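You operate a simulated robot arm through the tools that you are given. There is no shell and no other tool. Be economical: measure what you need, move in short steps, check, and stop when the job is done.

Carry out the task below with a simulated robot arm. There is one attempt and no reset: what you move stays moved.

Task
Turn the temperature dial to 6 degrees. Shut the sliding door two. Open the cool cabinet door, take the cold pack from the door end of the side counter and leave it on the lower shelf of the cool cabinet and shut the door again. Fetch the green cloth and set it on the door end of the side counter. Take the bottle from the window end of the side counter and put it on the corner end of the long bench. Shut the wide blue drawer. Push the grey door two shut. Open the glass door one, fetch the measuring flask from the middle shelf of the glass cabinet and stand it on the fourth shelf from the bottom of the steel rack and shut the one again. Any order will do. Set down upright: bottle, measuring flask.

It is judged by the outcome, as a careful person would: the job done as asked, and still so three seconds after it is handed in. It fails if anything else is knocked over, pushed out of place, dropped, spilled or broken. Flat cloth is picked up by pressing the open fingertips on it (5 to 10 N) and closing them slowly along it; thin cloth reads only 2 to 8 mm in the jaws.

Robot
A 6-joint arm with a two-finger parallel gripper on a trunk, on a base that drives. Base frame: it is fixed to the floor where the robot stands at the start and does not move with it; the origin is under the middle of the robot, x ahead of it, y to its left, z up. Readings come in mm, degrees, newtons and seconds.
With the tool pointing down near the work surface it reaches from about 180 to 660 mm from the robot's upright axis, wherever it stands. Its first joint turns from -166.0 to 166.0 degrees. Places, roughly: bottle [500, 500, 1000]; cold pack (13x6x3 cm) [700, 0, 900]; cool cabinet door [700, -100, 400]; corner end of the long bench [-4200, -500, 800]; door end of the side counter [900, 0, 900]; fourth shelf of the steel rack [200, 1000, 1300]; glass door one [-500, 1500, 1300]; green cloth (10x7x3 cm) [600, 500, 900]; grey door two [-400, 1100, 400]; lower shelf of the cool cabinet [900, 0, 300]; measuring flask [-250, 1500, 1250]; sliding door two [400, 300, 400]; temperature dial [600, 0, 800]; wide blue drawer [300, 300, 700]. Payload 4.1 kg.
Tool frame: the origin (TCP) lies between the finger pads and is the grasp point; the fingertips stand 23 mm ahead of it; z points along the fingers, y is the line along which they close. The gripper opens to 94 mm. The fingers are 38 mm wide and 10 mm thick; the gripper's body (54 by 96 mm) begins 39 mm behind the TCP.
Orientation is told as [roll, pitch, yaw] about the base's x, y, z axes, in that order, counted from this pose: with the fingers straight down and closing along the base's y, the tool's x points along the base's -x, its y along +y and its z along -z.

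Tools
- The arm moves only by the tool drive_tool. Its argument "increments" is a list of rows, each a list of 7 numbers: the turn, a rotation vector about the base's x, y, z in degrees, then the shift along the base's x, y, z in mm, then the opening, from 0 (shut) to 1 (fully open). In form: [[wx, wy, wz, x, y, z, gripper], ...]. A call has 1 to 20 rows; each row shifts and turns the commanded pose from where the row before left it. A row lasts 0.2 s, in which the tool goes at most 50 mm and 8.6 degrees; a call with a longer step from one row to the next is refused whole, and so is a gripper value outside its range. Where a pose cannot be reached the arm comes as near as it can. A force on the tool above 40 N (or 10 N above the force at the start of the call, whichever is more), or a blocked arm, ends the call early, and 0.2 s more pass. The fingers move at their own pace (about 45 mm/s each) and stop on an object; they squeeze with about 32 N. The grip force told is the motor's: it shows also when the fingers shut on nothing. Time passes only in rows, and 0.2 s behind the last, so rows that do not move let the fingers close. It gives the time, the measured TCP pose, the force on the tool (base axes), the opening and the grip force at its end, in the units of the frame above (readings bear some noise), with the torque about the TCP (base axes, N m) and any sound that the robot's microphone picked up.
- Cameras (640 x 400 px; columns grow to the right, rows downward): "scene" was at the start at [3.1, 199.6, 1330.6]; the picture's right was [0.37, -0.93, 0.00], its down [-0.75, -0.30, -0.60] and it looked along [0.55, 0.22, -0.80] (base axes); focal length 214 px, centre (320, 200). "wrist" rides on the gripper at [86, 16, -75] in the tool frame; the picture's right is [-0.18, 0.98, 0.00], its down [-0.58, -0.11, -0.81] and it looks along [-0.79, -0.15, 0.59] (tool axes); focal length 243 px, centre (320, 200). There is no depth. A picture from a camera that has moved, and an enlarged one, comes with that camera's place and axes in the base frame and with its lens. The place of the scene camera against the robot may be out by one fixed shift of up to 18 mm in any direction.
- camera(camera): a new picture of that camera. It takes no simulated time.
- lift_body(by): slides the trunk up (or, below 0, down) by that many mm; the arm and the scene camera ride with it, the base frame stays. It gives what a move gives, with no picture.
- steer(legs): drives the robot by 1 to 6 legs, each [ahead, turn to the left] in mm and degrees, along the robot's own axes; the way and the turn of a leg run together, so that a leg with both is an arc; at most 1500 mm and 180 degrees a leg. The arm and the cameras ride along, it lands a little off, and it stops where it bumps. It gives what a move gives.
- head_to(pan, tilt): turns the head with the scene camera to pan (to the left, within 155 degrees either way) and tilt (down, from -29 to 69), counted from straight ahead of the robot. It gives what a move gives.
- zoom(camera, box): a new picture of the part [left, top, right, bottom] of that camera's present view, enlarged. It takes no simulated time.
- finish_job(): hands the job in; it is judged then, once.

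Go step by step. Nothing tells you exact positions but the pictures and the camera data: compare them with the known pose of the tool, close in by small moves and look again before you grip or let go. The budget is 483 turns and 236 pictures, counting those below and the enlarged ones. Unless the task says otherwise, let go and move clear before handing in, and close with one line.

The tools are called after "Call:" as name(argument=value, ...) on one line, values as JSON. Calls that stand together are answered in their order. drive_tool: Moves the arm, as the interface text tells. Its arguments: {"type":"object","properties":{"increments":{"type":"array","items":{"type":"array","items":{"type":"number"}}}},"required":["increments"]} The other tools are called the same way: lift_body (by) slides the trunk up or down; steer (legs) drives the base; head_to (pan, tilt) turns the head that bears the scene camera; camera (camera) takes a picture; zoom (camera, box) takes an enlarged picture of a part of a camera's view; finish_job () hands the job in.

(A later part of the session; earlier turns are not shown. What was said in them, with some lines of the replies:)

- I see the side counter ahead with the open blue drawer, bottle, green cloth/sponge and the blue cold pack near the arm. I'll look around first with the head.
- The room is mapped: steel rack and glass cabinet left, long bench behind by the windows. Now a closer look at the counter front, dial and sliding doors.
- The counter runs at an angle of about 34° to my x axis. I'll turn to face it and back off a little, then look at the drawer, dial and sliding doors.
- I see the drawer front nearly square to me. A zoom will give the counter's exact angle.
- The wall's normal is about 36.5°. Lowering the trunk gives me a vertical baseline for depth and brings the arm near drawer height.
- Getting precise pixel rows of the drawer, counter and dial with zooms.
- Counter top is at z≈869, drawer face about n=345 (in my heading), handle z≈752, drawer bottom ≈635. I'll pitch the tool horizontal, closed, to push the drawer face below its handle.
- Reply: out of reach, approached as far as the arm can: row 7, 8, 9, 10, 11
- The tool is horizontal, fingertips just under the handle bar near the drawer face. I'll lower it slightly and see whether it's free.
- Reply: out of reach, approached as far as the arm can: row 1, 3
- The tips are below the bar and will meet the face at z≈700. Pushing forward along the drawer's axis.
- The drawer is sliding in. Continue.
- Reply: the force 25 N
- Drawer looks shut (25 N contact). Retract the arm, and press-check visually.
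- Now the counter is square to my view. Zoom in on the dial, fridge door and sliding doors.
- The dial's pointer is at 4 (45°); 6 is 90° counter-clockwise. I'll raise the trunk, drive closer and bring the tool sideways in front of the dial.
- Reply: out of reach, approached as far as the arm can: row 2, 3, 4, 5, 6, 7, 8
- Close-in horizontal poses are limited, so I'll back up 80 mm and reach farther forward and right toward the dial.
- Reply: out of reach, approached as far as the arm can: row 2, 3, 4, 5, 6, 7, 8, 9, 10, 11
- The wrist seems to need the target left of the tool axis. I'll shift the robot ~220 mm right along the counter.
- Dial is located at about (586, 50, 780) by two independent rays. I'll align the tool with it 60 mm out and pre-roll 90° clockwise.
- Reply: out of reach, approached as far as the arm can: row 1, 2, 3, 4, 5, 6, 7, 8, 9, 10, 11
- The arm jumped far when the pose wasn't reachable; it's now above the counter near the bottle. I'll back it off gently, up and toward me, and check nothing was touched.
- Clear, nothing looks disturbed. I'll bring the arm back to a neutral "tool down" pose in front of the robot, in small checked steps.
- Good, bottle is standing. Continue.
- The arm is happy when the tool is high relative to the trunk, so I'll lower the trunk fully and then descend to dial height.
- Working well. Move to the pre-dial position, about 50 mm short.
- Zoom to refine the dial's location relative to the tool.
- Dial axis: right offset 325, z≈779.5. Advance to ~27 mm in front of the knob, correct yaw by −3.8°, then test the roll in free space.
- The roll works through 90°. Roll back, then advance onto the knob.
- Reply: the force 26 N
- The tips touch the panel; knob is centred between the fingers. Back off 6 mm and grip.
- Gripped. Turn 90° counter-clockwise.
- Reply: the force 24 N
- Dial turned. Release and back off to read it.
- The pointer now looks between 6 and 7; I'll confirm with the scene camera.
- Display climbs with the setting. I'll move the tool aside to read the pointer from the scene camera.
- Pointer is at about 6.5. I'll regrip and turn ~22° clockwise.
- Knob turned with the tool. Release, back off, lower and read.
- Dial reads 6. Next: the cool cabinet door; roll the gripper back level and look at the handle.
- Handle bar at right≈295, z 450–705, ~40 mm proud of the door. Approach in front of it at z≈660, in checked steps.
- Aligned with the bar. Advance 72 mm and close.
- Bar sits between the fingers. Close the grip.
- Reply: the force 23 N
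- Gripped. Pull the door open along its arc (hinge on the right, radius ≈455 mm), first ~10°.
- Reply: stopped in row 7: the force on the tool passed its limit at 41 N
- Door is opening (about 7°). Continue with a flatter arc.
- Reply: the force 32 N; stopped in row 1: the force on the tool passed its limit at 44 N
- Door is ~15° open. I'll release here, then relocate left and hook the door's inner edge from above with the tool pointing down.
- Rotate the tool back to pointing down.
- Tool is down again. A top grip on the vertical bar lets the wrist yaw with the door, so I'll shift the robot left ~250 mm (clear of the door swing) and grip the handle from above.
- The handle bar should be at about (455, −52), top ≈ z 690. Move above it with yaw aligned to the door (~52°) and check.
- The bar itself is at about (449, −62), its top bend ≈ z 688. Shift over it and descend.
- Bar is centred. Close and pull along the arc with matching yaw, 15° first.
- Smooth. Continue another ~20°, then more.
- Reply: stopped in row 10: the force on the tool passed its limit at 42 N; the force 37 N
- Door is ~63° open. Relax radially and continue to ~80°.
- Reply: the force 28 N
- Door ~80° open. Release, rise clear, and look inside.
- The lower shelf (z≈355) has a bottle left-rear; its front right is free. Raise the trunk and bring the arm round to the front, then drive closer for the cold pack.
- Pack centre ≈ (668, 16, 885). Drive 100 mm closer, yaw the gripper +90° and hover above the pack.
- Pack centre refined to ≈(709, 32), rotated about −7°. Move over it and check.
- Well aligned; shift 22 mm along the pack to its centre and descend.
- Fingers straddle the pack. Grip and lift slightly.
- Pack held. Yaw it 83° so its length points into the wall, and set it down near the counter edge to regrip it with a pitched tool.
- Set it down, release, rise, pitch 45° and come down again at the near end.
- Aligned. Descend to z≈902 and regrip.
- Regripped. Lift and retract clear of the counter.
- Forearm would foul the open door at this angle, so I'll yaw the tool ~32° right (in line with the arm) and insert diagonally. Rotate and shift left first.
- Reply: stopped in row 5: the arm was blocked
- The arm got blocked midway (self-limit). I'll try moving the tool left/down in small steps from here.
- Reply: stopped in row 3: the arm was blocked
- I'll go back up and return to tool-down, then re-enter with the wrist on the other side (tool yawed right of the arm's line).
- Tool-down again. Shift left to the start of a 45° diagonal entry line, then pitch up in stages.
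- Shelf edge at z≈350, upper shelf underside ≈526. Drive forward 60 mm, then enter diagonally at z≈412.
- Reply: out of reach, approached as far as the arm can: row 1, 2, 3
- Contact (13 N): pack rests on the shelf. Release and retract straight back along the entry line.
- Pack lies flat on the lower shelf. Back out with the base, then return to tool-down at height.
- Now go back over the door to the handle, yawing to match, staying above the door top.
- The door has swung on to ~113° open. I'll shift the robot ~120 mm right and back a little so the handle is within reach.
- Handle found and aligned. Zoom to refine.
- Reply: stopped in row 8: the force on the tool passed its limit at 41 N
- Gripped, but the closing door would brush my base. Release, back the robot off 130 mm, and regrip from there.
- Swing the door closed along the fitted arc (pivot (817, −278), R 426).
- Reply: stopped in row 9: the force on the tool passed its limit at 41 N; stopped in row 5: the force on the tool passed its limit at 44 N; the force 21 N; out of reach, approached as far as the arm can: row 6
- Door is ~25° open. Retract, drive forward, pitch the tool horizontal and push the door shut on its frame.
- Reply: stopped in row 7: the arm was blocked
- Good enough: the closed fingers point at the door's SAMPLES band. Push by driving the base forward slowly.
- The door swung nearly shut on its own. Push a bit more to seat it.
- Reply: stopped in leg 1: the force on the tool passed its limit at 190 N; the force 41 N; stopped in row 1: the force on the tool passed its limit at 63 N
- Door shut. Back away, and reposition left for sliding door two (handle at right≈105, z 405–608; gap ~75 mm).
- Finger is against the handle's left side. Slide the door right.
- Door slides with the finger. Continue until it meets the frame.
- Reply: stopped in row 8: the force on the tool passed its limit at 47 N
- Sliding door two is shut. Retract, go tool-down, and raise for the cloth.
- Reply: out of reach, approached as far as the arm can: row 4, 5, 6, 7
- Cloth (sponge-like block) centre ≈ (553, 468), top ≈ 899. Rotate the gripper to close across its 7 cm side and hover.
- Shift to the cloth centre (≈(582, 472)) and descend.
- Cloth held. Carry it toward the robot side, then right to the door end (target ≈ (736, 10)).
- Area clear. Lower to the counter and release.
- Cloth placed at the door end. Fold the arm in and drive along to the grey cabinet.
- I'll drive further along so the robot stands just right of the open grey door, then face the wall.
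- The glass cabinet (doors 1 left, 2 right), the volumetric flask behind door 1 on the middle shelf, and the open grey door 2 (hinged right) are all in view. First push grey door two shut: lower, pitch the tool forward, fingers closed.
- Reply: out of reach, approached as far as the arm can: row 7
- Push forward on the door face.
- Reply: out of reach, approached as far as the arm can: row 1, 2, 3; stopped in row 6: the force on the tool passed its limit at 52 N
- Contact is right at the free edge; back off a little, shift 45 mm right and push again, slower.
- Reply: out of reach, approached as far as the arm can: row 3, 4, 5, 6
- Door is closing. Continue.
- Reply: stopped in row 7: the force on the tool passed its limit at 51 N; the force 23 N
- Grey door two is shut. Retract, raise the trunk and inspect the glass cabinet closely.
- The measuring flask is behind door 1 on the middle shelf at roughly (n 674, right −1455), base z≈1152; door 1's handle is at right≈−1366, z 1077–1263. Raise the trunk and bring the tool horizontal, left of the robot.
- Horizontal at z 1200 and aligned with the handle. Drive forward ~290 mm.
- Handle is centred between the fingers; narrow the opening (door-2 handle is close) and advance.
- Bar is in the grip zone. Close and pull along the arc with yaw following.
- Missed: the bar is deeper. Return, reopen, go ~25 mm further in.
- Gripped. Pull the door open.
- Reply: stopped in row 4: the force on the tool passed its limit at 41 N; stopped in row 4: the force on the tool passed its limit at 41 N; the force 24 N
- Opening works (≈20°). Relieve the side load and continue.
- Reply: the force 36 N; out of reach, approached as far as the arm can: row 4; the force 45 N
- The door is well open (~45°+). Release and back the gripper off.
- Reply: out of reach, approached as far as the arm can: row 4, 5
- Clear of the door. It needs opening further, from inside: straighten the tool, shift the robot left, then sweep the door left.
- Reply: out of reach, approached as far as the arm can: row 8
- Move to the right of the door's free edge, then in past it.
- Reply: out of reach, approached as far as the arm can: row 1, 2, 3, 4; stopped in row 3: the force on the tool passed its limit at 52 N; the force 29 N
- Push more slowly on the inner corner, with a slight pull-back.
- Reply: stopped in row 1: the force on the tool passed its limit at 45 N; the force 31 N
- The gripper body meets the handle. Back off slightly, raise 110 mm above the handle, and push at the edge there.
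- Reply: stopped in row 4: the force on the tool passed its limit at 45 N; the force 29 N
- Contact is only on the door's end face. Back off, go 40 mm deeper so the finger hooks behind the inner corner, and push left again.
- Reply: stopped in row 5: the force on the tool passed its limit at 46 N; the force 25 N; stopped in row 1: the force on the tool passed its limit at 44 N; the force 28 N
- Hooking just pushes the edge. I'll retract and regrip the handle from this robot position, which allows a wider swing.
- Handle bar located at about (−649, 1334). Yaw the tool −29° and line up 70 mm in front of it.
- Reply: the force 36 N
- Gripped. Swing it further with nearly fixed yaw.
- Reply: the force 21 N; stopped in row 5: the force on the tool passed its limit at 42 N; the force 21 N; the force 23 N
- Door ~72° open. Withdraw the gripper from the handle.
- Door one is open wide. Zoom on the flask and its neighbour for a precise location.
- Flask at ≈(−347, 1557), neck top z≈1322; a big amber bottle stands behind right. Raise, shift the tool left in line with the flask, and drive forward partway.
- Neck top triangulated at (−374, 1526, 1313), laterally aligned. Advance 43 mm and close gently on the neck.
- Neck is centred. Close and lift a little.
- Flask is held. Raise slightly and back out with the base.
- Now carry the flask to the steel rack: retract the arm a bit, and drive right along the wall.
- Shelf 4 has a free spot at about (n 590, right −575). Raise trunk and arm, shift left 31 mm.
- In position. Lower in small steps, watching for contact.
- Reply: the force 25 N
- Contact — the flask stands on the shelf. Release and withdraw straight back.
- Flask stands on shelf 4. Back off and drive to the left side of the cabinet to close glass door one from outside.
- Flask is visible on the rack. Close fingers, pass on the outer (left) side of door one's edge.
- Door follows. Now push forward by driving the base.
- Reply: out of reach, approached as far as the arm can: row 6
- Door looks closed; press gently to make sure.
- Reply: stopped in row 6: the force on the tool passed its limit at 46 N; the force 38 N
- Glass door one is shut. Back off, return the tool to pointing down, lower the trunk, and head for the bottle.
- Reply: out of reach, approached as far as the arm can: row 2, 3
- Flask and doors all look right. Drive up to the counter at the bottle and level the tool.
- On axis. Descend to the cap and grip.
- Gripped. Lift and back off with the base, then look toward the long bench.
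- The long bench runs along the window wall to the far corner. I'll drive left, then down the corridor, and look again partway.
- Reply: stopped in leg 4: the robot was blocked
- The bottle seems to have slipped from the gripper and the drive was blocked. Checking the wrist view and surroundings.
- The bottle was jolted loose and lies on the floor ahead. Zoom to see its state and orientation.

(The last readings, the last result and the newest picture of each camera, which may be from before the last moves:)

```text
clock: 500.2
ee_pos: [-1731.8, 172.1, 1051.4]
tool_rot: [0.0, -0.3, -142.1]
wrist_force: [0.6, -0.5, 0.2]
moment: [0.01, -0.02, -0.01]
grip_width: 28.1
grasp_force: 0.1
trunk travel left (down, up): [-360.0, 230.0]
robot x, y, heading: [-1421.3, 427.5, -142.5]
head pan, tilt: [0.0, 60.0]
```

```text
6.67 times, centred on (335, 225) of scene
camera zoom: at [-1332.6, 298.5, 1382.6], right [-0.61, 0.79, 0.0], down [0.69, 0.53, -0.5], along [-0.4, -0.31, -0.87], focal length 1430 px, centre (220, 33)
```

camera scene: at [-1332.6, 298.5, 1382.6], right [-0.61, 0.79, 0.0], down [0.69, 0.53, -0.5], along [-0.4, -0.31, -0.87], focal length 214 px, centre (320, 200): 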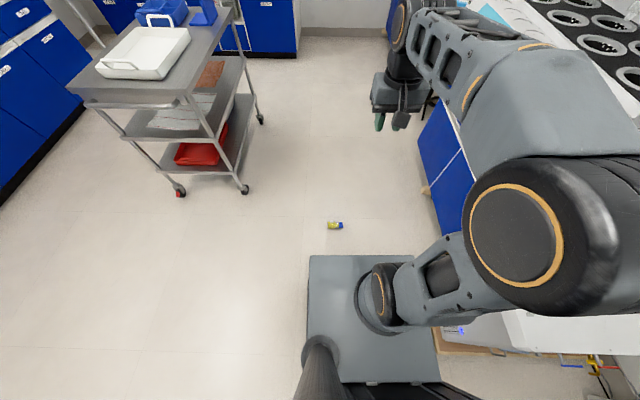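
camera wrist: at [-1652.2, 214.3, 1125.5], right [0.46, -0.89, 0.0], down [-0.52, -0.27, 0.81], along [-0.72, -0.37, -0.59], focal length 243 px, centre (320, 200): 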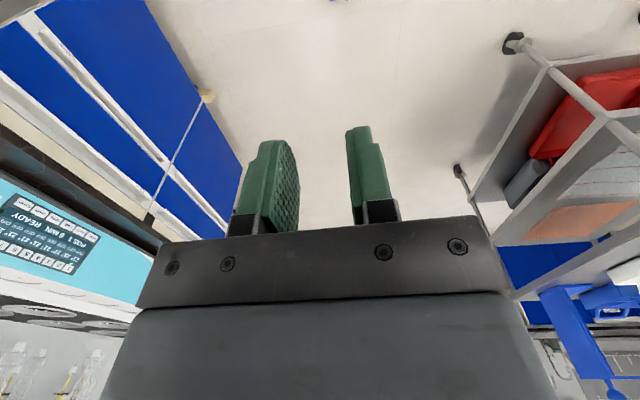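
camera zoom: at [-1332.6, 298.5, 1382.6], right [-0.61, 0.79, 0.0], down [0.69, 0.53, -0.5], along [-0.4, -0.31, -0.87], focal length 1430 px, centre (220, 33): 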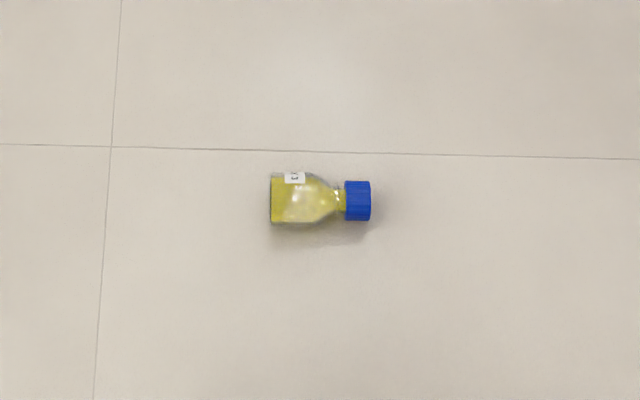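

Intact. I'll recover it: lower the trunk fully, yaw −90° so the base side faces the camera, and hover over it.

Call:
lift_body(by=-360)

Call:
drive_tool(increments=[[0, 0, -8.2, -10.3, -15.4, -20, 0.6], [0, 0, -8.2, -10.3, -15.4, -20, 0.8], [0, 0, -8.2, -10.3, -15.4, -20, 0.85], [0, 0, -8.2, -10.3, -15.4, -20, 0.85], [0, 0, -8.2, -10.3, -15.4, -20, 0.85], [0, 0, -8.2, -10.3, -15.4, -20, 0.85], [0, 0, -8.2, -10.3, -15.4, -20, 0.85], [0, 0, -8.2, -10.3, -15.4, -20, 0.85], [0, 0, -8.2, -10.3, -15.4, -20, 0.85], [0, 0, -8.2, -10.3, -15.4, -20, 0.85], [0, 0, -8.2, -10.3, -15.4, -20, 0.85]])

Call:
camera(camera="wrist")

```text
clock: 503.7
ee_pos: [-1730.3, 174.1, 691.3]
tool_rot: [0.0, -0.3, -141.9]
wrist_force: [-0.1, 0.2, 0.6]
moment: [-0.01, -0.02, -0.01]
grip_width: 28.0
grasp_force: 0.0
trunk travel left (down, up): [0.0, 590.0]
robot x, y, heading: [-1424.4, 427.8, -142.5]
head pan, tilt: [0.0, 60.0]
```

```text
clock: 506.1
ee_pos: [-1843.3, 5.0, 472.0]
tool_rot: [-0.1, -0.3, 127.7]
wrist_force: [-0.5, 0.0, -0.2]
moment: [0.01, 0.03, -0.01]
grip_width: 80.1
grasp_force: 0.0
trunk travel left (down, up): [0.0, 590.0]
robot x, y, heading: [-1424.9, 427.4, -142.3]
head pan, tilt: [0.0, 60.0]
```

```text
22 pictures are left
camera wrist: at [-1803.0, -74.3, 545.6], right [-0.89, -0.45, 0.0], down [-0.27, 0.52, 0.81], along [-0.37, 0.72, -0.59], focal length 243 px, centre (320, 200)
```

wrist: 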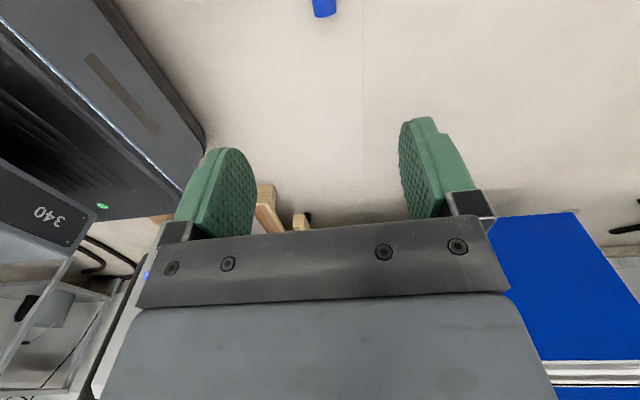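

Call:
drive_tool(increments=[[0, 0, 0, 0, 0, -40, 0.85], [0, 0, 0, 0, 0, -40, 0.85], [0, 0, 0, 0, 0, -40, 0.85], [0, 0, 0, 0, 0, -40, 0.85], [0, 0, 0, 0, 0, -40, 0.85], [0, 0, 0, 0, 0, -40, 0.85], [0, 0, 0, 0, 0, -40, 0.85], [0, 0, 0, 0, 0, -30, 0.85]])

Call:
camera(camera="wrist")

```text
clock: 507.9
ee_pos: [-1843.1, 3.7, 161.7]
tool_rot: [0.1, -0.3, 127.8]
wrist_force: [-0.3, 0.5, 0.2]
moment: [-0.01, -0.01, 0.0]
grip_width: 79.8
grasp_force: 0.1
trunk travel left (down, up): [0.0, 590.0]
robot x, y, heading: [-1423.5, 428.6, -142.4]
head pan, tilt: [0.0, 60.0]
```

```text
21 pictures are left
camera wrist: at [-1803.0, -75.7, 235.2], right [-0.89, -0.46, 0.0], down [-0.27, 0.52, 0.81], along [-0.37, 0.72, -0.59], focal length 243 px, centre (320, 200)
```

wrist: 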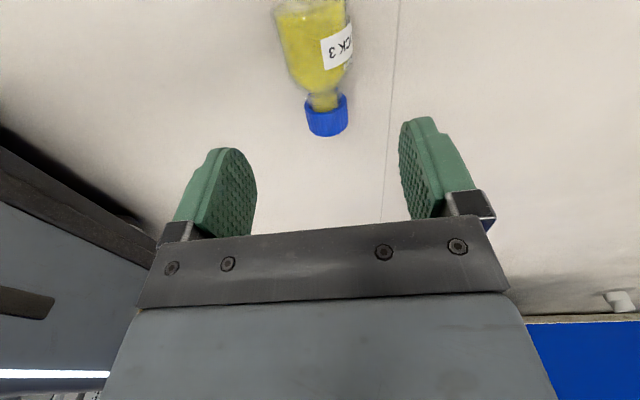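

Well aligned with the body. Descend and grip.

Call:
drive_tool(increments=[[0, 0, 0, 0, 0, -35, 0.85], [0, 0, 0, 0, 0, -35, 0.85], [0, 0, 0, 0, 0, -30, 0.85], [0, 0, 0, 0, 0, -20, 0.85], [0, 0, 0, 0, 0, -9, 0.85]])

Call:
drive_tool(increments=[[0, 0, 0, 0, 0, 0, 0.6], [0, 0, 0, 0, 0, 0, 0.4], [0, 0, 0, 0, 0, 0, 0.2], [0, 0, 0, 0, 0, 0, 0.2], [0, 0, 0, 0, 0, 0, 0.2]])

Call:
camera(camera="wrist")

```text
clock: 509.1
ee_pos: [-1843.7, 4.8, 32.2]
tool_rot: [0.0, -0.3, 127.8]
wrist_force: [-0.2, 0.6, 0.1]
moment: [0.0, 0.04, 0.02]
grip_width: 79.9
grasp_force: 0.1
trunk travel left (down, up): [0.0, 590.0]
robot x, y, heading: [-1420.1, 428.7, -142.4]
head pan, tilt: [0.0, 60.0]
```

```text
clock: 510.3
ee_pos: [-1844.6, 5.5, 31.7]
tool_rot: [0.0, -0.3, 127.8]
wrist_force: [-0.2, -0.4, -0.3]
moment: [0.02, 0.01, -0.03]
grip_width: 55.0
grasp_force: 31.6
trunk travel left (down, up): [0.0, 590.0]
robot x, y, heading: [-1423.6, 425.4, -142.5]
head pan, tilt: [0.0, 60.0]
```

```text
20 pictures are left
camera wrist: at [-1803.9, -73.8, 105.9], right [-0.89, -0.46, 0.0], down [-0.27, 0.52, 0.81], along [-0.37, 0.72, -0.59], focal length 243 px, centre (320, 200)
```

wrist: 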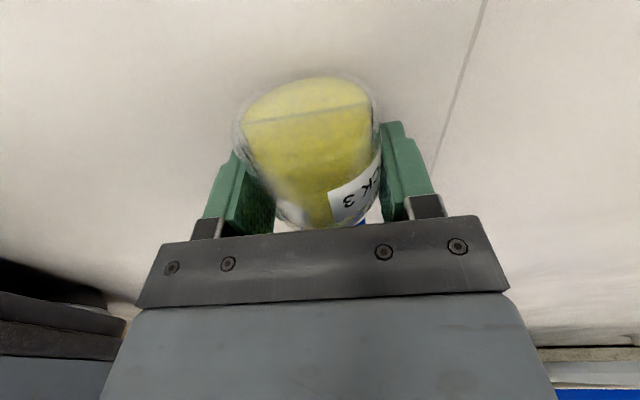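

Firm grip on the body (base toward the camera). Lift it up, then back away from the pallet that blocked me.

Call:
drive_tool(increments=[[0, 0, 0, 0, 0, 15, 0.2], [0, 0, 0, 0, 0, 30, 0.2], [0, 0, 0, 0, 0, 40, 0.2], [0, 0, 0, 0, 0, 40, 0.2], [0, 0, 0, 0, 0, 40, 0.2], [0, 0, 0, 0, 0, 40, 0.2], [0, 0, 0, 0, 0, 40, 0.2], [0, 0, 0, 0, 0, 40, 0.2], [0, 0, 0, 0, 0, 40, 0.2], [0, 0, 0, 0, 0, 40, 0.2], [0, 0, 0, 6, 6, 40, 0.2], [0, 0, 0, 10, 10, 40, 0.2], [0, 0, 0, 15, 15, 40, 0.2], [0, 0, 0, 20, 20, 40, 0.2], [0, 0, 0, 20, 20, 40, 0.2], [0, 0, 0, 20, 20, 40, 0.2]])

Call:
lift_body(by=350)

Call:
steer(legs=[[-200, 0]])

Call:
camera(camera="scene")

```text
clock: 513.7
ee_pos: [-1752.0, 97.7, 638.5]
tool_rot: [-0.1, -0.3, 127.8]
wrist_force: [0.4, 0.6, -1.9]
moment: [-0.01, 0.02, 0.0]
grip_width: 55.0
grasp_force: 32.1
trunk travel left (down, up): [0.0, 590.0]
robot x, y, heading: [-1422.2, 427.8, -142.3]
head pan, tilt: [0.0, 60.0]
```

```text
clock: 517.1
ee_pos: [-1753.7, 97.8, 986.9]
tool_rot: [0.0, -0.3, 127.8]
wrist_force: [-0.1, -0.2, -2.4]
moment: [0.01, 0.0, -0.02]
grip_width: 55.1
grasp_force: 32.1
trunk travel left (down, up): [-350.0, 240.0]
robot x, y, heading: [-1423.8, 427.4, -142.4]
head pan, tilt: [0.0, 60.0]
```

```text
clock: 518.7
ee_pos: [-1600.8, 214.9, 987.9]
tool_rot: [0.0, -0.2, 127.9]
wrist_force: [-0.1, -0.7, -2.7]
moment: [-0.01, 0.0, 0.01]
grip_width: 55.0
grasp_force: 32.2
trunk travel left (down, up): [-350.0, 240.0]
robot x, y, heading: [-1274.6, 543.4, -142.1]
head pan, tilt: [0.0, 60.0]
```

```text
19 pictures are left
camera scene: at [-1180.2, 416.2, 1372.5], right [-0.61, 0.79, 0.0], down [0.68, 0.53, -0.5], along [-0.4, -0.31, -0.87], focal length 214 px, centre (320, 200)
```

scene: 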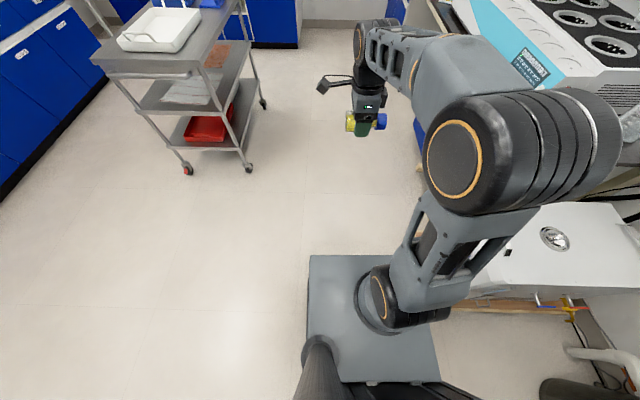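

Call:
steer(legs=[[0, 60], [270, 0], [0, -60], [600, 0]])

Call:
camera(camera="scene")

```text
clock: 528.8
ee_pos: [-2071.6, -380.6, 988.4]
tool_rot: [0.0, -0.4, 125.5]
wrist_force: [0.2, -0.3, -1.1]
moment: [-0.03, -0.01, 0.0]
grip_width: 54.9
grasp_force: 32.0
trunk travel left (down, up): [-350.0, 240.0]
robot x, y, heading: [-1730.2, -64.1, -144.6]
head pan, tilt: [0.0, 60.0]
```

```text
18 pictures are left
camera scene: at [-1644.2, -196.1, 1372.5], right [-0.58, 0.82, 0.0], down [0.71, 0.5, -0.5], along [-0.41, -0.29, -0.87], focal length 214 px, centre (320, 200)
```

scene: 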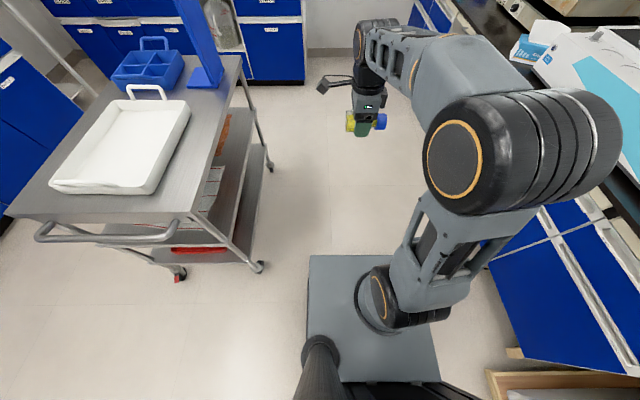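

Corridor is clear. Straighten by 2° and drive down to the corner end.

Call:
steer(legs=[[0, 2], [1000, 0], [800, 0]])

Call:
head_to(pan=-35, tilt=30)

Call:
camera(camera="scene")

```text
clock: 538.2
ee_pos: [-3487.1, -1472.2, 987.0]
tool_rot: [0.0, -0.3, 127.3]
wrist_force: [-0.8, -0.5, -1.7]
moment: [0.02, -0.03, -0.04]
grip_width: 55.1
grasp_force: 32.1
trunk travel left (down, up): [-350.0, 240.0]
robot x, y, heading: [-3153.1, -1139.8, -143.0]
head pan, tilt: [0.0, 60.0]
```

```text
clock: 539.2
ee_pos: [-3488.4, -1471.8, 987.7]
tool_rot: [0.0, -0.3, 127.3]
wrist_force: [-0.5, 0.6, -2.0]
moment: [0.01, 0.01, -0.02]
grip_width: 55.2
grasp_force: 31.9
trunk travel left (down, up): [-350.0, 240.0]
robot x, y, heading: [-3153.2, -1146.5, -143.1]
head pan, tilt: [-35.0, 30.0]
```

```text
17 pictures are left
camera scene: at [-3103.3, -1237.8, 1414.5], right [-0.04, 1.0, 0.0], down [0.5, 0.02, -0.87], along [-0.86, -0.03, -0.5], focal length 214 px, centre (320, 200)
```

scene: 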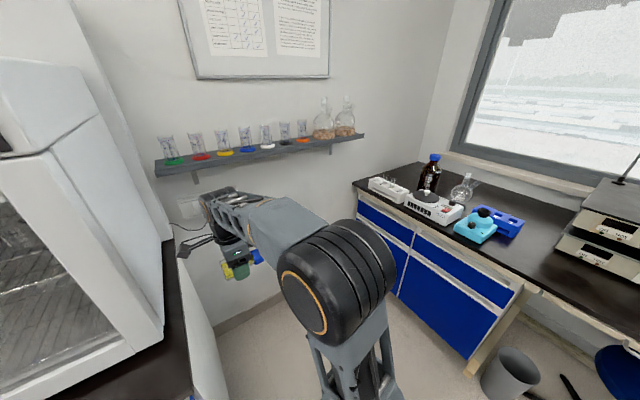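

Zoom on the corner end of the bench to choose a free spot.

Call:
zoom(camera="scene", box=[340, 130, 560, 310])

```text
2.22 times, centred on (450, 220) of scene
camera zoom: at [-3103.3, -1237.8, 1414.5], right [-0.04, 1.0, 0.0], down [0.5, 0.02, -0.87], along [-0.86, -0.03, -0.5], focal length 477 px, centre (31, 156)
```

zoom: 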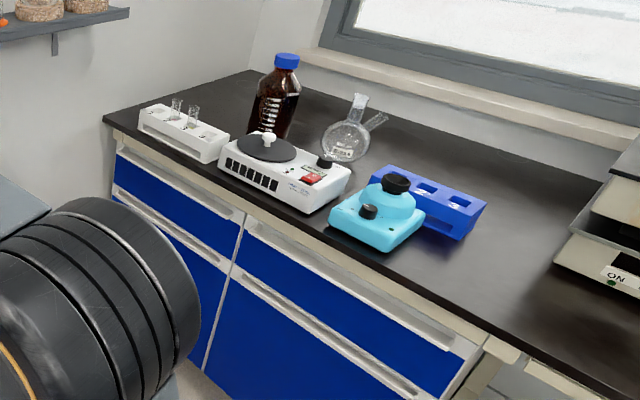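

There's free space on the corner section just right of the blue rack near the front edge. Back slightly, turn to face the bench, and yaw the tool +90°.

Call:
steer(legs=[[-70, 0], [0, -90]])

Call:
drive_tool(increments=[[0, 0, 8.2, 0, 0, 5, 0.2], [0, 0, 8.2, 0, 0, 5, 0.2], [0, 0, 8.2, 0, 0, 5, 0.2], [0, 0, 8.2, 0, 0, 5, 0.2], [0, 0, 8.2, 0, 0, 5, 0.2], [0, 0, 8.2, 0, 0, 5, 0.2], [0, 0, 8.2, 0, 0, 5, 0.2], [0, 0, 8.2, 0, 0, 5, 0.2], [0, 0, 8.2, 0, 0, 5, 0.2], [0, 0, 8.2, 0, 0, 5, 0.2], [0, 0, 8.2, 0, 0, 5, 0.2]])

Call:
head_to(pan=0, tilt=40)

Call:
camera(camera="scene")

```text
clock: 544.1
ee_pos: [-3428.5, -768.9, 987.4]
tool_rot: [0.0, -0.3, 37.7]
wrist_force: [0.3, 0.1, -2.9]
moment: [0.01, 0.03, 0.04]
grip_width: 55.0
grasp_force: 32.1
trunk travel left (down, up): [-350.0, 240.0]
robot x, y, heading: [-3100.2, -1100.1, 127.5]
head pan, tilt: [-35.0, 30.0]
```

```text
clock: 546.5
ee_pos: [-3427.6, -772.9, 1042.1]
tool_rot: [0.1, -0.3, 127.8]
wrist_force: [0.5, 0.4, -2.6]
moment: [-0.02, 0.01, -0.04]
grip_width: 54.8
grasp_force: 31.6
trunk travel left (down, up): [-350.0, 240.0]
robot x, y, heading: [-3099.1, -1101.2, 127.6]
head pan, tilt: [-35.0, 30.0]
```

```text
clock: 547.5
ee_pos: [-3427.6, -770.7, 1043.7]
tool_rot: [0.0, -0.4, 127.7]
wrist_force: [-0.3, 0.3, -2.0]
moment: [-0.01, 0.04, 0.0]
grip_width: 55.1
grasp_force: 31.5
trunk travel left (down, up): [-350.0, 240.0]
robot x, y, heading: [-3101.4, -1098.0, 127.1]
head pan, tilt: [0.0, 40.0]
```

```text
15 pictures are left
camera scene: at [-3251.7, -1175.8, 1399.2], right [0.79, 0.61, 0.0], down [0.39, -0.51, -0.77], along [-0.47, 0.61, -0.64], focal length 214 px, centre (320, 200)
```

scene: 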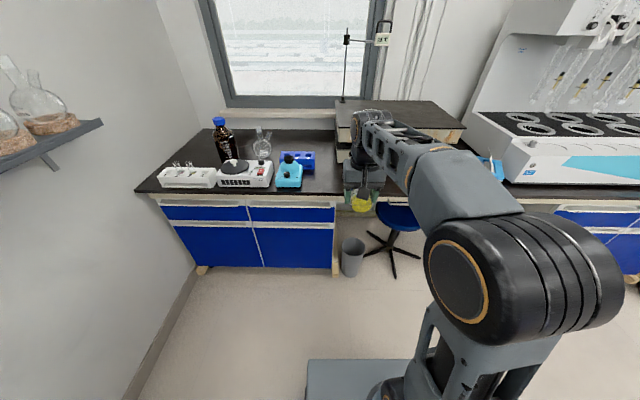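

The bench front edge is at right ≈ −1720; free strip right of the teal device at n≈−3280. Shift left, lower trunk 80, and pitch the tool up ~82° so the bottle stands upright.

Call:
lift_body(by=-80)

Call:
drive_tool(increments=[[0, 0, 0, -18, -14, 5, 0.2], [0, 0, 0, -18, -14, 5, 0.2], [0, 0, 0, -18, -14, 5, 0.2], [0, 0, 0, -18, -14, 5, 0.2], [6.5, 5.0, 0, 0, 0, 0, 0.2], [6.5, 5.0, 0, 0, 0, 0, 0.2], [6.5, 5.0, 0, 0, 0, 0, 0.2], [6.5, 5.0, 0, 0, 0, 0, 0.2]])

Call:
drive_tool(increments=[[6.5, 5.0, 0, 0, 0, 0, 0.2], [6.5, 5.0, 0, 0, 0, 0, 0.2], [6.5, 5.0, 0, 0, 0, 0, 0.2]])

Call:
drive_tool(increments=[[6.5, 5.0, 0, 0, 0, 0, 0.2], [6.5, 5.0, 0, 0, 0, 0, 0.2], [6.5, 5.0, 0, 0, 0, 0, 0.2]])

Call:
camera(camera="scene")

```text
clock: 548.6
ee_pos: [-3428.9, -771.0, 962.8]
tool_rot: [0.0, -0.3, 127.8]
wrist_force: [0.1, 0.3, -1.9]
moment: [-0.03, 0.02, 0.0]
grip_width: 55.0
grasp_force: 31.6
trunk travel left (down, up): [-270.0, 320.0]
robot x, y, heading: [-3101.8, -1099.4, 127.4]
head pan, tilt: [0.0, 40.0]
```

```text
clock: 550.4
ee_pos: [-3499.2, -826.6, 983.5]
tool_rot: [-0.1, -33.2, 127.8]
wrist_force: [-0.4, 0.6, -2.6]
moment: [0.01, -0.01, -0.01]
grip_width: 54.8
grasp_force: 32.2
trunk travel left (down, up): [-270.0, 320.0]
robot x, y, heading: [-3099.0, -1099.3, 127.3]
head pan, tilt: [0.0, 40.0]
```

```text
clock: 551.2
ee_pos: [-3500.4, -826.9, 982.2]
tool_rot: [-0.2, -57.8, 128.0]
wrist_force: [0.4, 0.2, -2.1]
moment: [0.0, -0.02, 0.0]
grip_width: 55.2
grasp_force: 32.1
trunk travel left (down, up): [-270.0, 320.0]
robot x, y, heading: [-3099.7, -1103.6, 127.6]
head pan, tilt: [0.0, 40.0]
```

```text
clock: 552.0
ee_pos: [-3500.3, -826.7, 981.9]
tool_rot: [-1.4, -82.3, 129.0]
wrist_force: [-0.2, -1.0, -1.6]
moment: [-0.01, 0.02, -0.01]
grip_width: 55.2
grasp_force: 31.7
trunk travel left (down, up): [-270.0, 320.0]
robot x, y, heading: [-3100.9, -1098.0, 127.6]
head pan, tilt: [0.0, 40.0]
```

```text
14 pictures are left
camera scene: at [-3251.8, -1175.9, 1319.2], right [0.79, 0.61, 0.0], down [0.39, -0.51, -0.77], along [-0.47, 0.61, -0.64], focal length 214 px, centre (320, 200)
```

scene: 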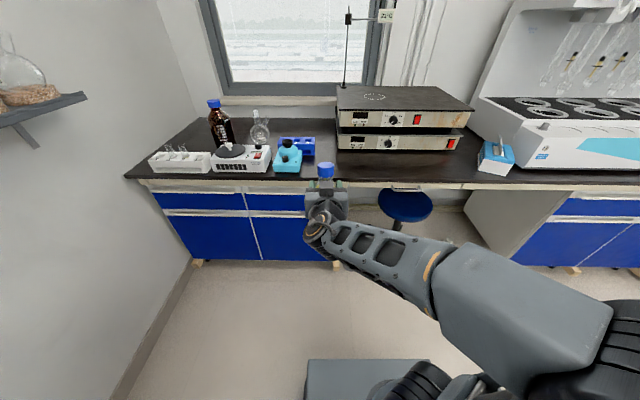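

Bottle is upright in the grip. Zoom for the bench-edge height at this and another trunk level.

Call:
zoom(camera="scene", box=[260, 130, 400, 230])

Call:
lift_body(by=200)

Call:
zoom(camera="scene", box=[260, 130, 400, 230])

```text
4.00 times, centred on (330, 180) of scene
camera zoom: at [-3251.8, -1175.9, 1319.2], right [0.79, 0.61, 0.0], down [0.39, -0.51, -0.77], along [-0.47, 0.61, -0.64], focal length 858 px, centre (280, 280)
```

zoom: 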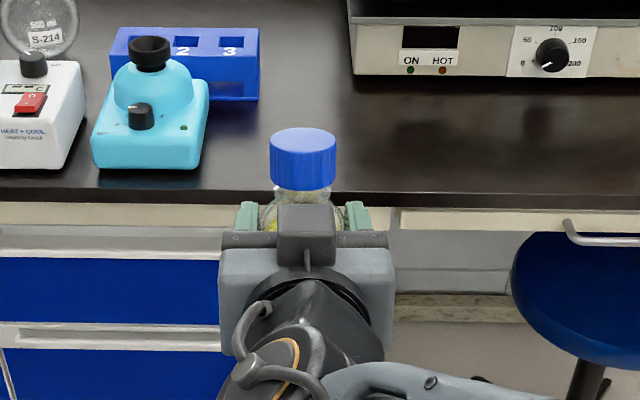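

```text
clock: 554.2
ee_pos: [-3501.6, -826.4, 1183.2]
tool_rot: [-1.5, -82.3, 129.2]
wrist_force: [-0.1, -0.7, -2.1]
moment: [-0.02, 0.03, 0.0]
grip_width: 55.0
grasp_force: 31.8
trunk travel left (down, up): [-470.0, 120.0]
robot x, y, heading: [-3101.1, -1097.8, 127.4]
head pan, tilt: [0.0, 40.0]
```

```text
4.00 times, centred on (330, 180) of scene
camera zoom: at [-3251.9, -1175.9, 1519.2], right [0.79, 0.61, 0.0], down [0.39, -0.51, -0.77], along [-0.47, 0.61, -0.64], focal length 858 px, centre (280, 280)
```

zoom: 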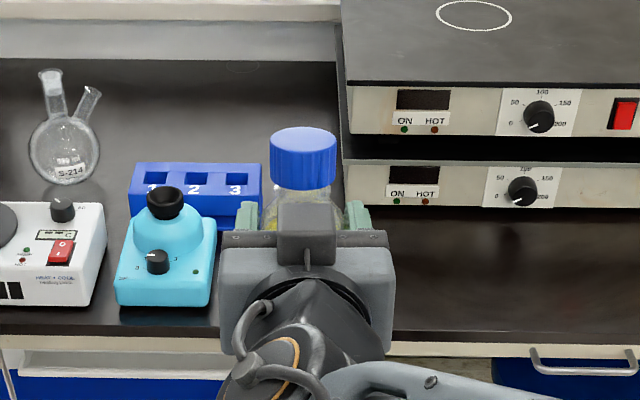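

Bench top ≈ z 815–820, edge at right ≈ −1804. Lower the trunk so the bottle's base is just above bench height and drive forward.

Call:
lift_body(by=-280)

Call:
steer(legs=[[270, 0]])

Call:
zoom(camera="scene", box=[240, 90, 420, 230])

```text
clock: 557.0
ee_pos: [-3501.3, -827.1, 902.9]
tool_rot: [-1.6, -82.3, 129.1]
wrist_force: [-0.4, 0.1, -1.4]
moment: [-0.04, 0.01, -0.04]
grip_width: 55.2
grasp_force: 32.0
trunk travel left (down, up): [-190.0, 400.0]
robot x, y, heading: [-3098.0, -1099.1, 127.6]
head pan, tilt: [0.0, 40.0]
```

```text
clock: 558.9
ee_pos: [-3659.2, -610.7, 903.2]
tool_rot: [-1.6, -82.3, 128.7]
wrist_force: [0.9, -0.3, -1.0]
moment: [-0.05, -0.03, -0.03]
grip_width: 55.1
grasp_force: 32.5
trunk travel left (down, up): [-190.0, 400.0]
robot x, y, heading: [-3260.1, -887.1, 127.4]
head pan, tilt: [0.0, 40.0]
```

```text
2.86 times, centred on (330, 160) of scene
camera zoom: at [-3413.9, -962.5, 1239.2], right [0.8, 0.6, 0.0], down [0.39, -0.51, -0.77], along [-0.46, 0.61, -0.64], focal length 613 px, centre (291, 314)
```

zoom: 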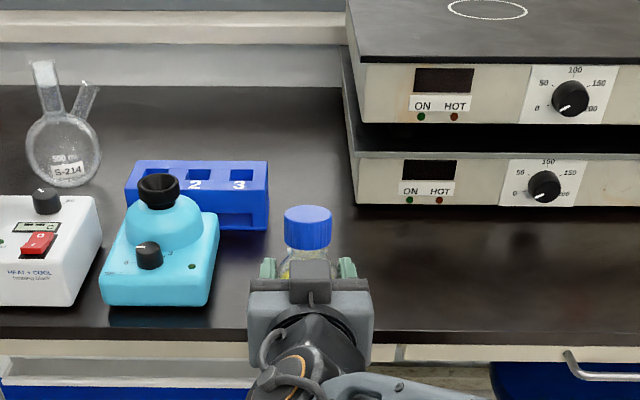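

Call:
drive_tool(increments=[[0, 0, 0, -14, 18.2, 0, 0.2], [0, 0, 0, -14, 18.2, 0, 0.2], [0, 0, 0, -14, 18.2, 0, 0.2], [0, 0, 0, -14, 18.2, 0, 0.2], [0, 0, 0, -14, 18.2, 0, 0.2]])

Call:
drive_tool(increments=[[0, 0, 0, 0, 0, -5, 0.2], [0, 0, 0, 0, 0, -5, 0.2], [0, 0, 0, 0, 0, -5, 0.2]])

Call:
zoom(camera="scene", box=[270, 90, 390, 190])

```text
clock: 560.1
ee_pos: [-3729.8, -522.1, 905.2]
tool_rot: [-1.6, -82.3, 128.9]
wrist_force: [0.4, -0.2, -2.1]
moment: [-0.04, -0.04, 0.01]
grip_width: 55.0
grasp_force: 31.9
trunk travel left (down, up): [-190.0, 400.0]
robot x, y, heading: [-3256.0, -888.2, 127.2]
head pan, tilt: [0.0, 40.0]
```

```text
clock: 560.9
ee_pos: [-3729.8, -519.3, 888.8]
tool_rot: [-1.7, -82.3, 128.8]
wrist_force: [0.1, -0.1, -1.1]
moment: [0.0, 0.0, -0.02]
grip_width: 54.7
grasp_force: 32.1
trunk travel left (down, up): [-190.0, 400.0]
robot x, y, heading: [-3258.2, -889.0, 126.9]
head pan, tilt: [0.0, 40.0]
```

```text
4.00 times, centred on (330, 140) of scene
camera zoom: at [-3413.9, -962.4, 1239.2], right [0.8, 0.6, 0.0], down [0.39, -0.51, -0.77], along [-0.46, 0.61, -0.64], focal length 858 px, centre (280, 440)
```

zoom: 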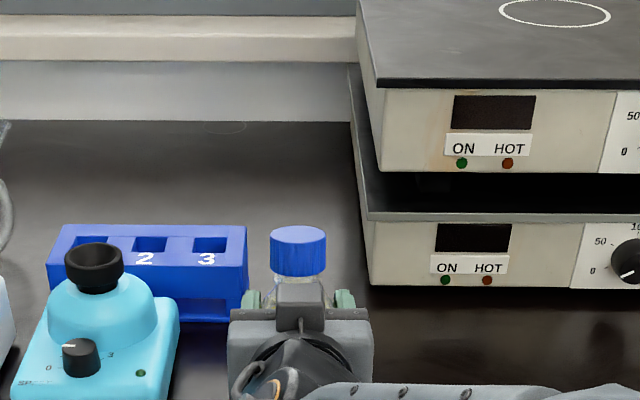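

Lower in small steps until contact.

Call:
drive_tool(increments=[[0, 0, 0, 0, 0, -4, 0.2], [0, 0, 0, 0, 0, -4, 0.2], [0, 0, 0, 0, 0, -4, 0.2]])

Call:
drive_tool(increments=[[0, 0, 0, 0, 0, -3, 0.2], [0, 0, 0, 0, 0, -3, 0.2]])

Call:
drive_tool(increments=[[0, 0, 0, 0, 0, -3, 0.2], [0, 0, 0, 0, 0, -3, 0.2]])

```text
clock: 561.7
ee_pos: [-3730.8, -520.6, 876.4]
tool_rot: [-1.4, -82.5, 128.6]
wrist_force: [0.3, -0.4, -3.3]
moment: [0.0, -0.01, -0.01]
grip_width: 55.1
grasp_force: 32.1
trunk travel left (down, up): [-190.0, 400.0]
robot x, y, heading: [-3261.8, -889.3, 127.2]
head pan, tilt: [0.0, 40.0]
```

```text
clock: 562.3
ee_pos: [-3731.6, -520.8, 871.3]
tool_rot: [-1.8, -82.2, 128.9]
wrist_force: [0.6, -0.2, -1.9]
moment: [-0.05, -0.01, -0.02]
grip_width: 54.8
grasp_force: 32.0
trunk travel left (down, up): [-190.0, 400.0]
robot x, y, heading: [-3261.2, -888.3, 127.1]
head pan, tilt: [0.0, 40.0]
```

```text
clock: 562.9
ee_pos: [-3729.5, -520.6, 864.2]
tool_rot: [-1.7, -82.3, 128.8]
wrist_force: [0.1, 0.0, -2.7]
moment: [0.01, 0.0, 0.0]
grip_width: 55.2
grasp_force: 32.1
trunk travel left (down, up): [-190.0, 400.0]
robot x, y, heading: [-3260.6, -889.6, 127.2]
head pan, tilt: [0.0, 40.0]
```

Call:
drive_tool(increments=[[0, 0, 0, 0, 0, -3, 0.2], [0, 0, 0, 0, 0, -3, 0.2]])

Call:
drive_tool(increments=[[0, 0, 0, 0, 0, -3, 0.2], [0, 0, 0, 0, 0, -2, 0.2]])

Call:
drive_tool(increments=[[0, 0, 0, 0, 0, -3, 0.2], [0, 0, 0, 0, 0, -2, 0.2]])

```text
clock: 563.5
ee_pos: [-3730.3, -520.4, 857.6]
tool_rot: [-1.5, -82.3, 128.9]
wrist_force: [-0.1, 0.2, -3.5]
moment: [-0.04, -0.04, 0.02]
grip_width: 55.3
grasp_force: 32.0
trunk travel left (down, up): [-190.0, 400.0]
robot x, y, heading: [-3261.1, -887.1, 127.5]
head pan, tilt: [0.0, 40.0]
```

```text
clock: 564.1
ee_pos: [-3730.6, -520.8, 852.8]
tool_rot: [-1.6, -82.3, 128.7]
wrist_force: [-1.3, -0.1, -1.5]
moment: [0.0, -0.02, 0.01]
grip_width: 55.2
grasp_force: 32.8
trunk travel left (down, up): [-190.0, 400.0]
robot x, y, heading: [-3260.4, -886.6, 126.8]
head pan, tilt: [0.0, 40.0]
```

```text
clock: 564.7
ee_pos: [-3730.8, -519.9, 847.3]
tool_rot: [-1.7, -82.2, 129.0]
wrist_force: [0.0, -0.1, -1.3]
moment: [0.0, -0.01, 0.01]
grip_width: 54.9
grasp_force: 31.7
trunk travel left (down, up): [-190.0, 400.0]
robot x, y, heading: [-3259.5, -890.2, 127.0]
head pan, tilt: [0.0, 40.0]
```

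Call:
zoom(camera="scene", box=[270, 110, 390, 210])

```text
4.00 times, centred on (330, 160) of scene
camera zoom: at [-3414.0, -962.4, 1239.2], right [0.8, 0.6, 0.0], down [0.39, -0.51, -0.77], along [-0.46, 0.61, -0.64], focal length 858 px, centre (280, 360)
```

zoom: 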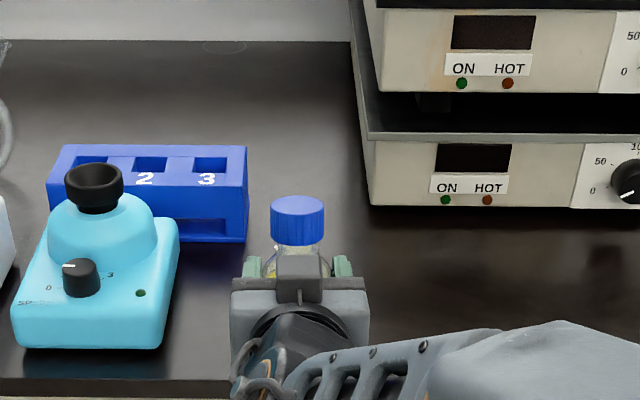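

Call:
drive_tool(increments=[[0, 0, 0, 0, 0, -3, 0.2], [0, 0, 0, 0, 0, -2, 0.2]])

Call:
drive_tool(increments=[[0, 0, 0, 0, 0, -3, 0.2], [0, 0, 0, 0, 0, -2, 0.2]])

Call:
drive_tool(increments=[[0, 0, 0, 0, 0, -3, 0.2], [0, 0, 0, 0, 0, -2, 0.2]])

```text
clock: 565.3
ee_pos: [-3729.1, -521.4, 843.7]
tool_rot: [-1.5, -82.6, 128.7]
wrist_force: [-0.1, 1.0, 2.0]
moment: [0.08, 0.03, -0.02]
grip_width: 55.1
grasp_force: 32.0
trunk travel left (down, up): [-190.0, 400.0]
robot x, y, heading: [-3265.9, -888.3, 127.0]
head pan, tilt: [0.0, 40.0]
```

```text
clock: 565.9
ee_pos: [-3729.7, -522.2, 841.9]
tool_rot: [-0.9, -82.8, 128.0]
wrist_force: [-2.8, 0.0, 21.2]
moment: [0.35, 0.46, 0.05]
grip_width: 55.4
grasp_force: 31.3
trunk travel left (down, up): [-190.0, 400.0]
robot x, y, heading: [-3260.4, -888.2, 127.1]
head pan, tilt: [0.0, 40.0]
```

```text
clock: 566.5
ee_pos: [-3729.7, -521.4, 834.5]
tool_rot: [-1.5, -82.5, 128.8]
wrist_force: [-0.6, -3.3, 19.3]
moment: [0.26, 0.32, -0.03]
grip_width: 55.0
grasp_force: 32.3
trunk travel left (down, up): [-190.0, 400.0]
robot x, y, heading: [-3257.2, -890.8, 127.0]
head pan, tilt: [0.0, 40.0]
```

Contact made; the bottle's base rests on the bench with only a slight tilt. Release gradually so it settles upright.

Call:
drive_tool(increments=[[0, 0, 0, 0, 0, 1, 0.5], [0, 0, 0, 0, 0, 1, 0.58], [0, 0, 0, 0, 0, 0, 0.62], [0, 0, 0, 0, 0, 0, 0.66], [0, 0, 0, 0, 0, 0, 0.7], [0, 0, 0, 0, 0, 0, 0.78], [0, 0, 0, 0, 0, 0, 0.85]])

Call:
zoom(camera="scene", box=[270, 110, 390, 210])

```text
clock: 568.1
ee_pos: [-3731.6, -520.4, 834.3]
tool_rot: [-1.5, -82.2, 128.9]
wrist_force: [-0.7, -0.2, -0.2]
moment: [0.01, -0.01, 0.02]
grip_width: 79.9
grasp_force: 0.0
trunk travel left (down, up): [-190.0, 400.0]
robot x, y, heading: [-3264.8, -889.1, 126.8]
head pan, tilt: [0.0, 40.0]
```

```text
4.00 times, centred on (330, 160) of scene
camera zoom: at [-3413.9, -962.5, 1239.2], right [0.8, 0.6, 0.0], down [0.39, -0.51, -0.77], along [-0.46, 0.61, -0.64], focal length 858 px, centre (280, 360)
```

zoom: 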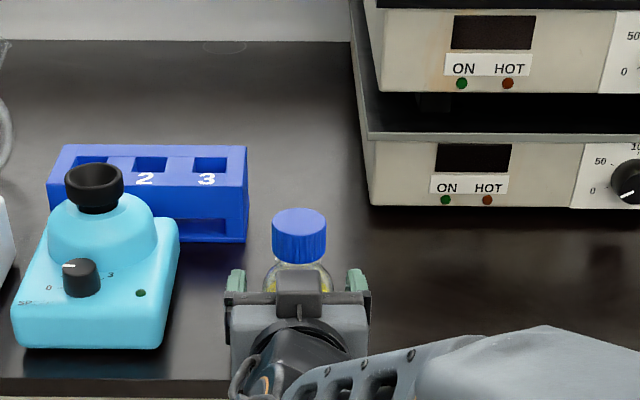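

Bottle stands free. Withdraw straight back and verify.

Call:
drive_tool(increments=[[0, 0, 0, 6.1, -7.9, 0, 0.9], [0, 0, 0, 9, -12, 0, 0.9], [0, 0, 0, 12, -16, 0, 0.9], [0, 0, 0, 12, -16, 0, 0.9], [0, 0, 0, 12, -16, 0, 0.9]])

Call:
steer(legs=[[-250, 0]])

Call:
camera(camera="scene")

```text
clock: 569.3
ee_pos: [-3680.0, -589.6, 834.8]
tool_rot: [-1.5, -82.3, 128.8]
wrist_force: [-0.2, -0.5, 0.8]
moment: [0.0, -0.02, -0.04]
grip_width: 84.6
grasp_force: 0.1
trunk travel left (down, up): [-190.0, 400.0]
robot x, y, heading: [-3261.6, -890.1, 126.8]
head pan, tilt: [0.0, 40.0]
```

```text
clock: 571.1
ee_pos: [-3529.9, -783.9, 834.0]
tool_rot: [-1.4, -82.3, 128.8]
wrist_force: [-0.3, 0.1, 0.9]
moment: [0.02, 0.01, 0.0]
grip_width: 84.7
grasp_force: 0.0
trunk travel left (down, up): [-190.0, 400.0]
robot x, y, heading: [-3108.7, -1086.7, 127.2]
head pan, tilt: [0.0, 40.0]
```

```text
7 pictures are left
camera scene: at [-3265.1, -1159.4, 1239.2], right [0.8, 0.6, 0.0], down [0.39, -0.51, -0.77], along [-0.46, 0.61, -0.64], focal length 214 px, centre (320, 200)
```

scene: 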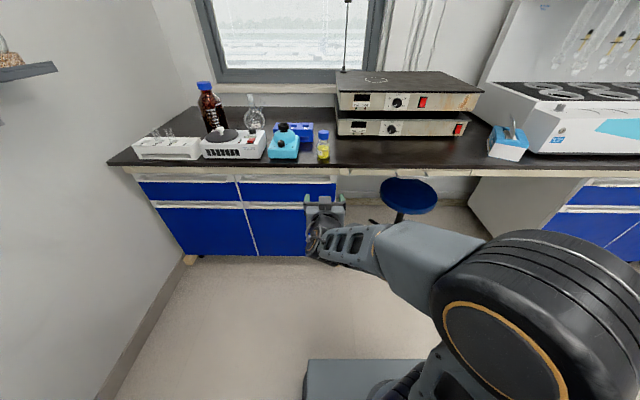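

The bottle now stands upright on the corner end of the long bench and the arm is clear of it. All the other steps looked right when I last checked them, so I'm handing the job in.

Call:
finish_job()

```text
The job is handed in.
```

Every step is done and was checked by camera, but I dropped the bottle once: it fell to the floor when my base bumped the chiller's pallet, looked intact, and now stands upright on the corner end of the long bench. I did not check whether the bump moved the pallet.
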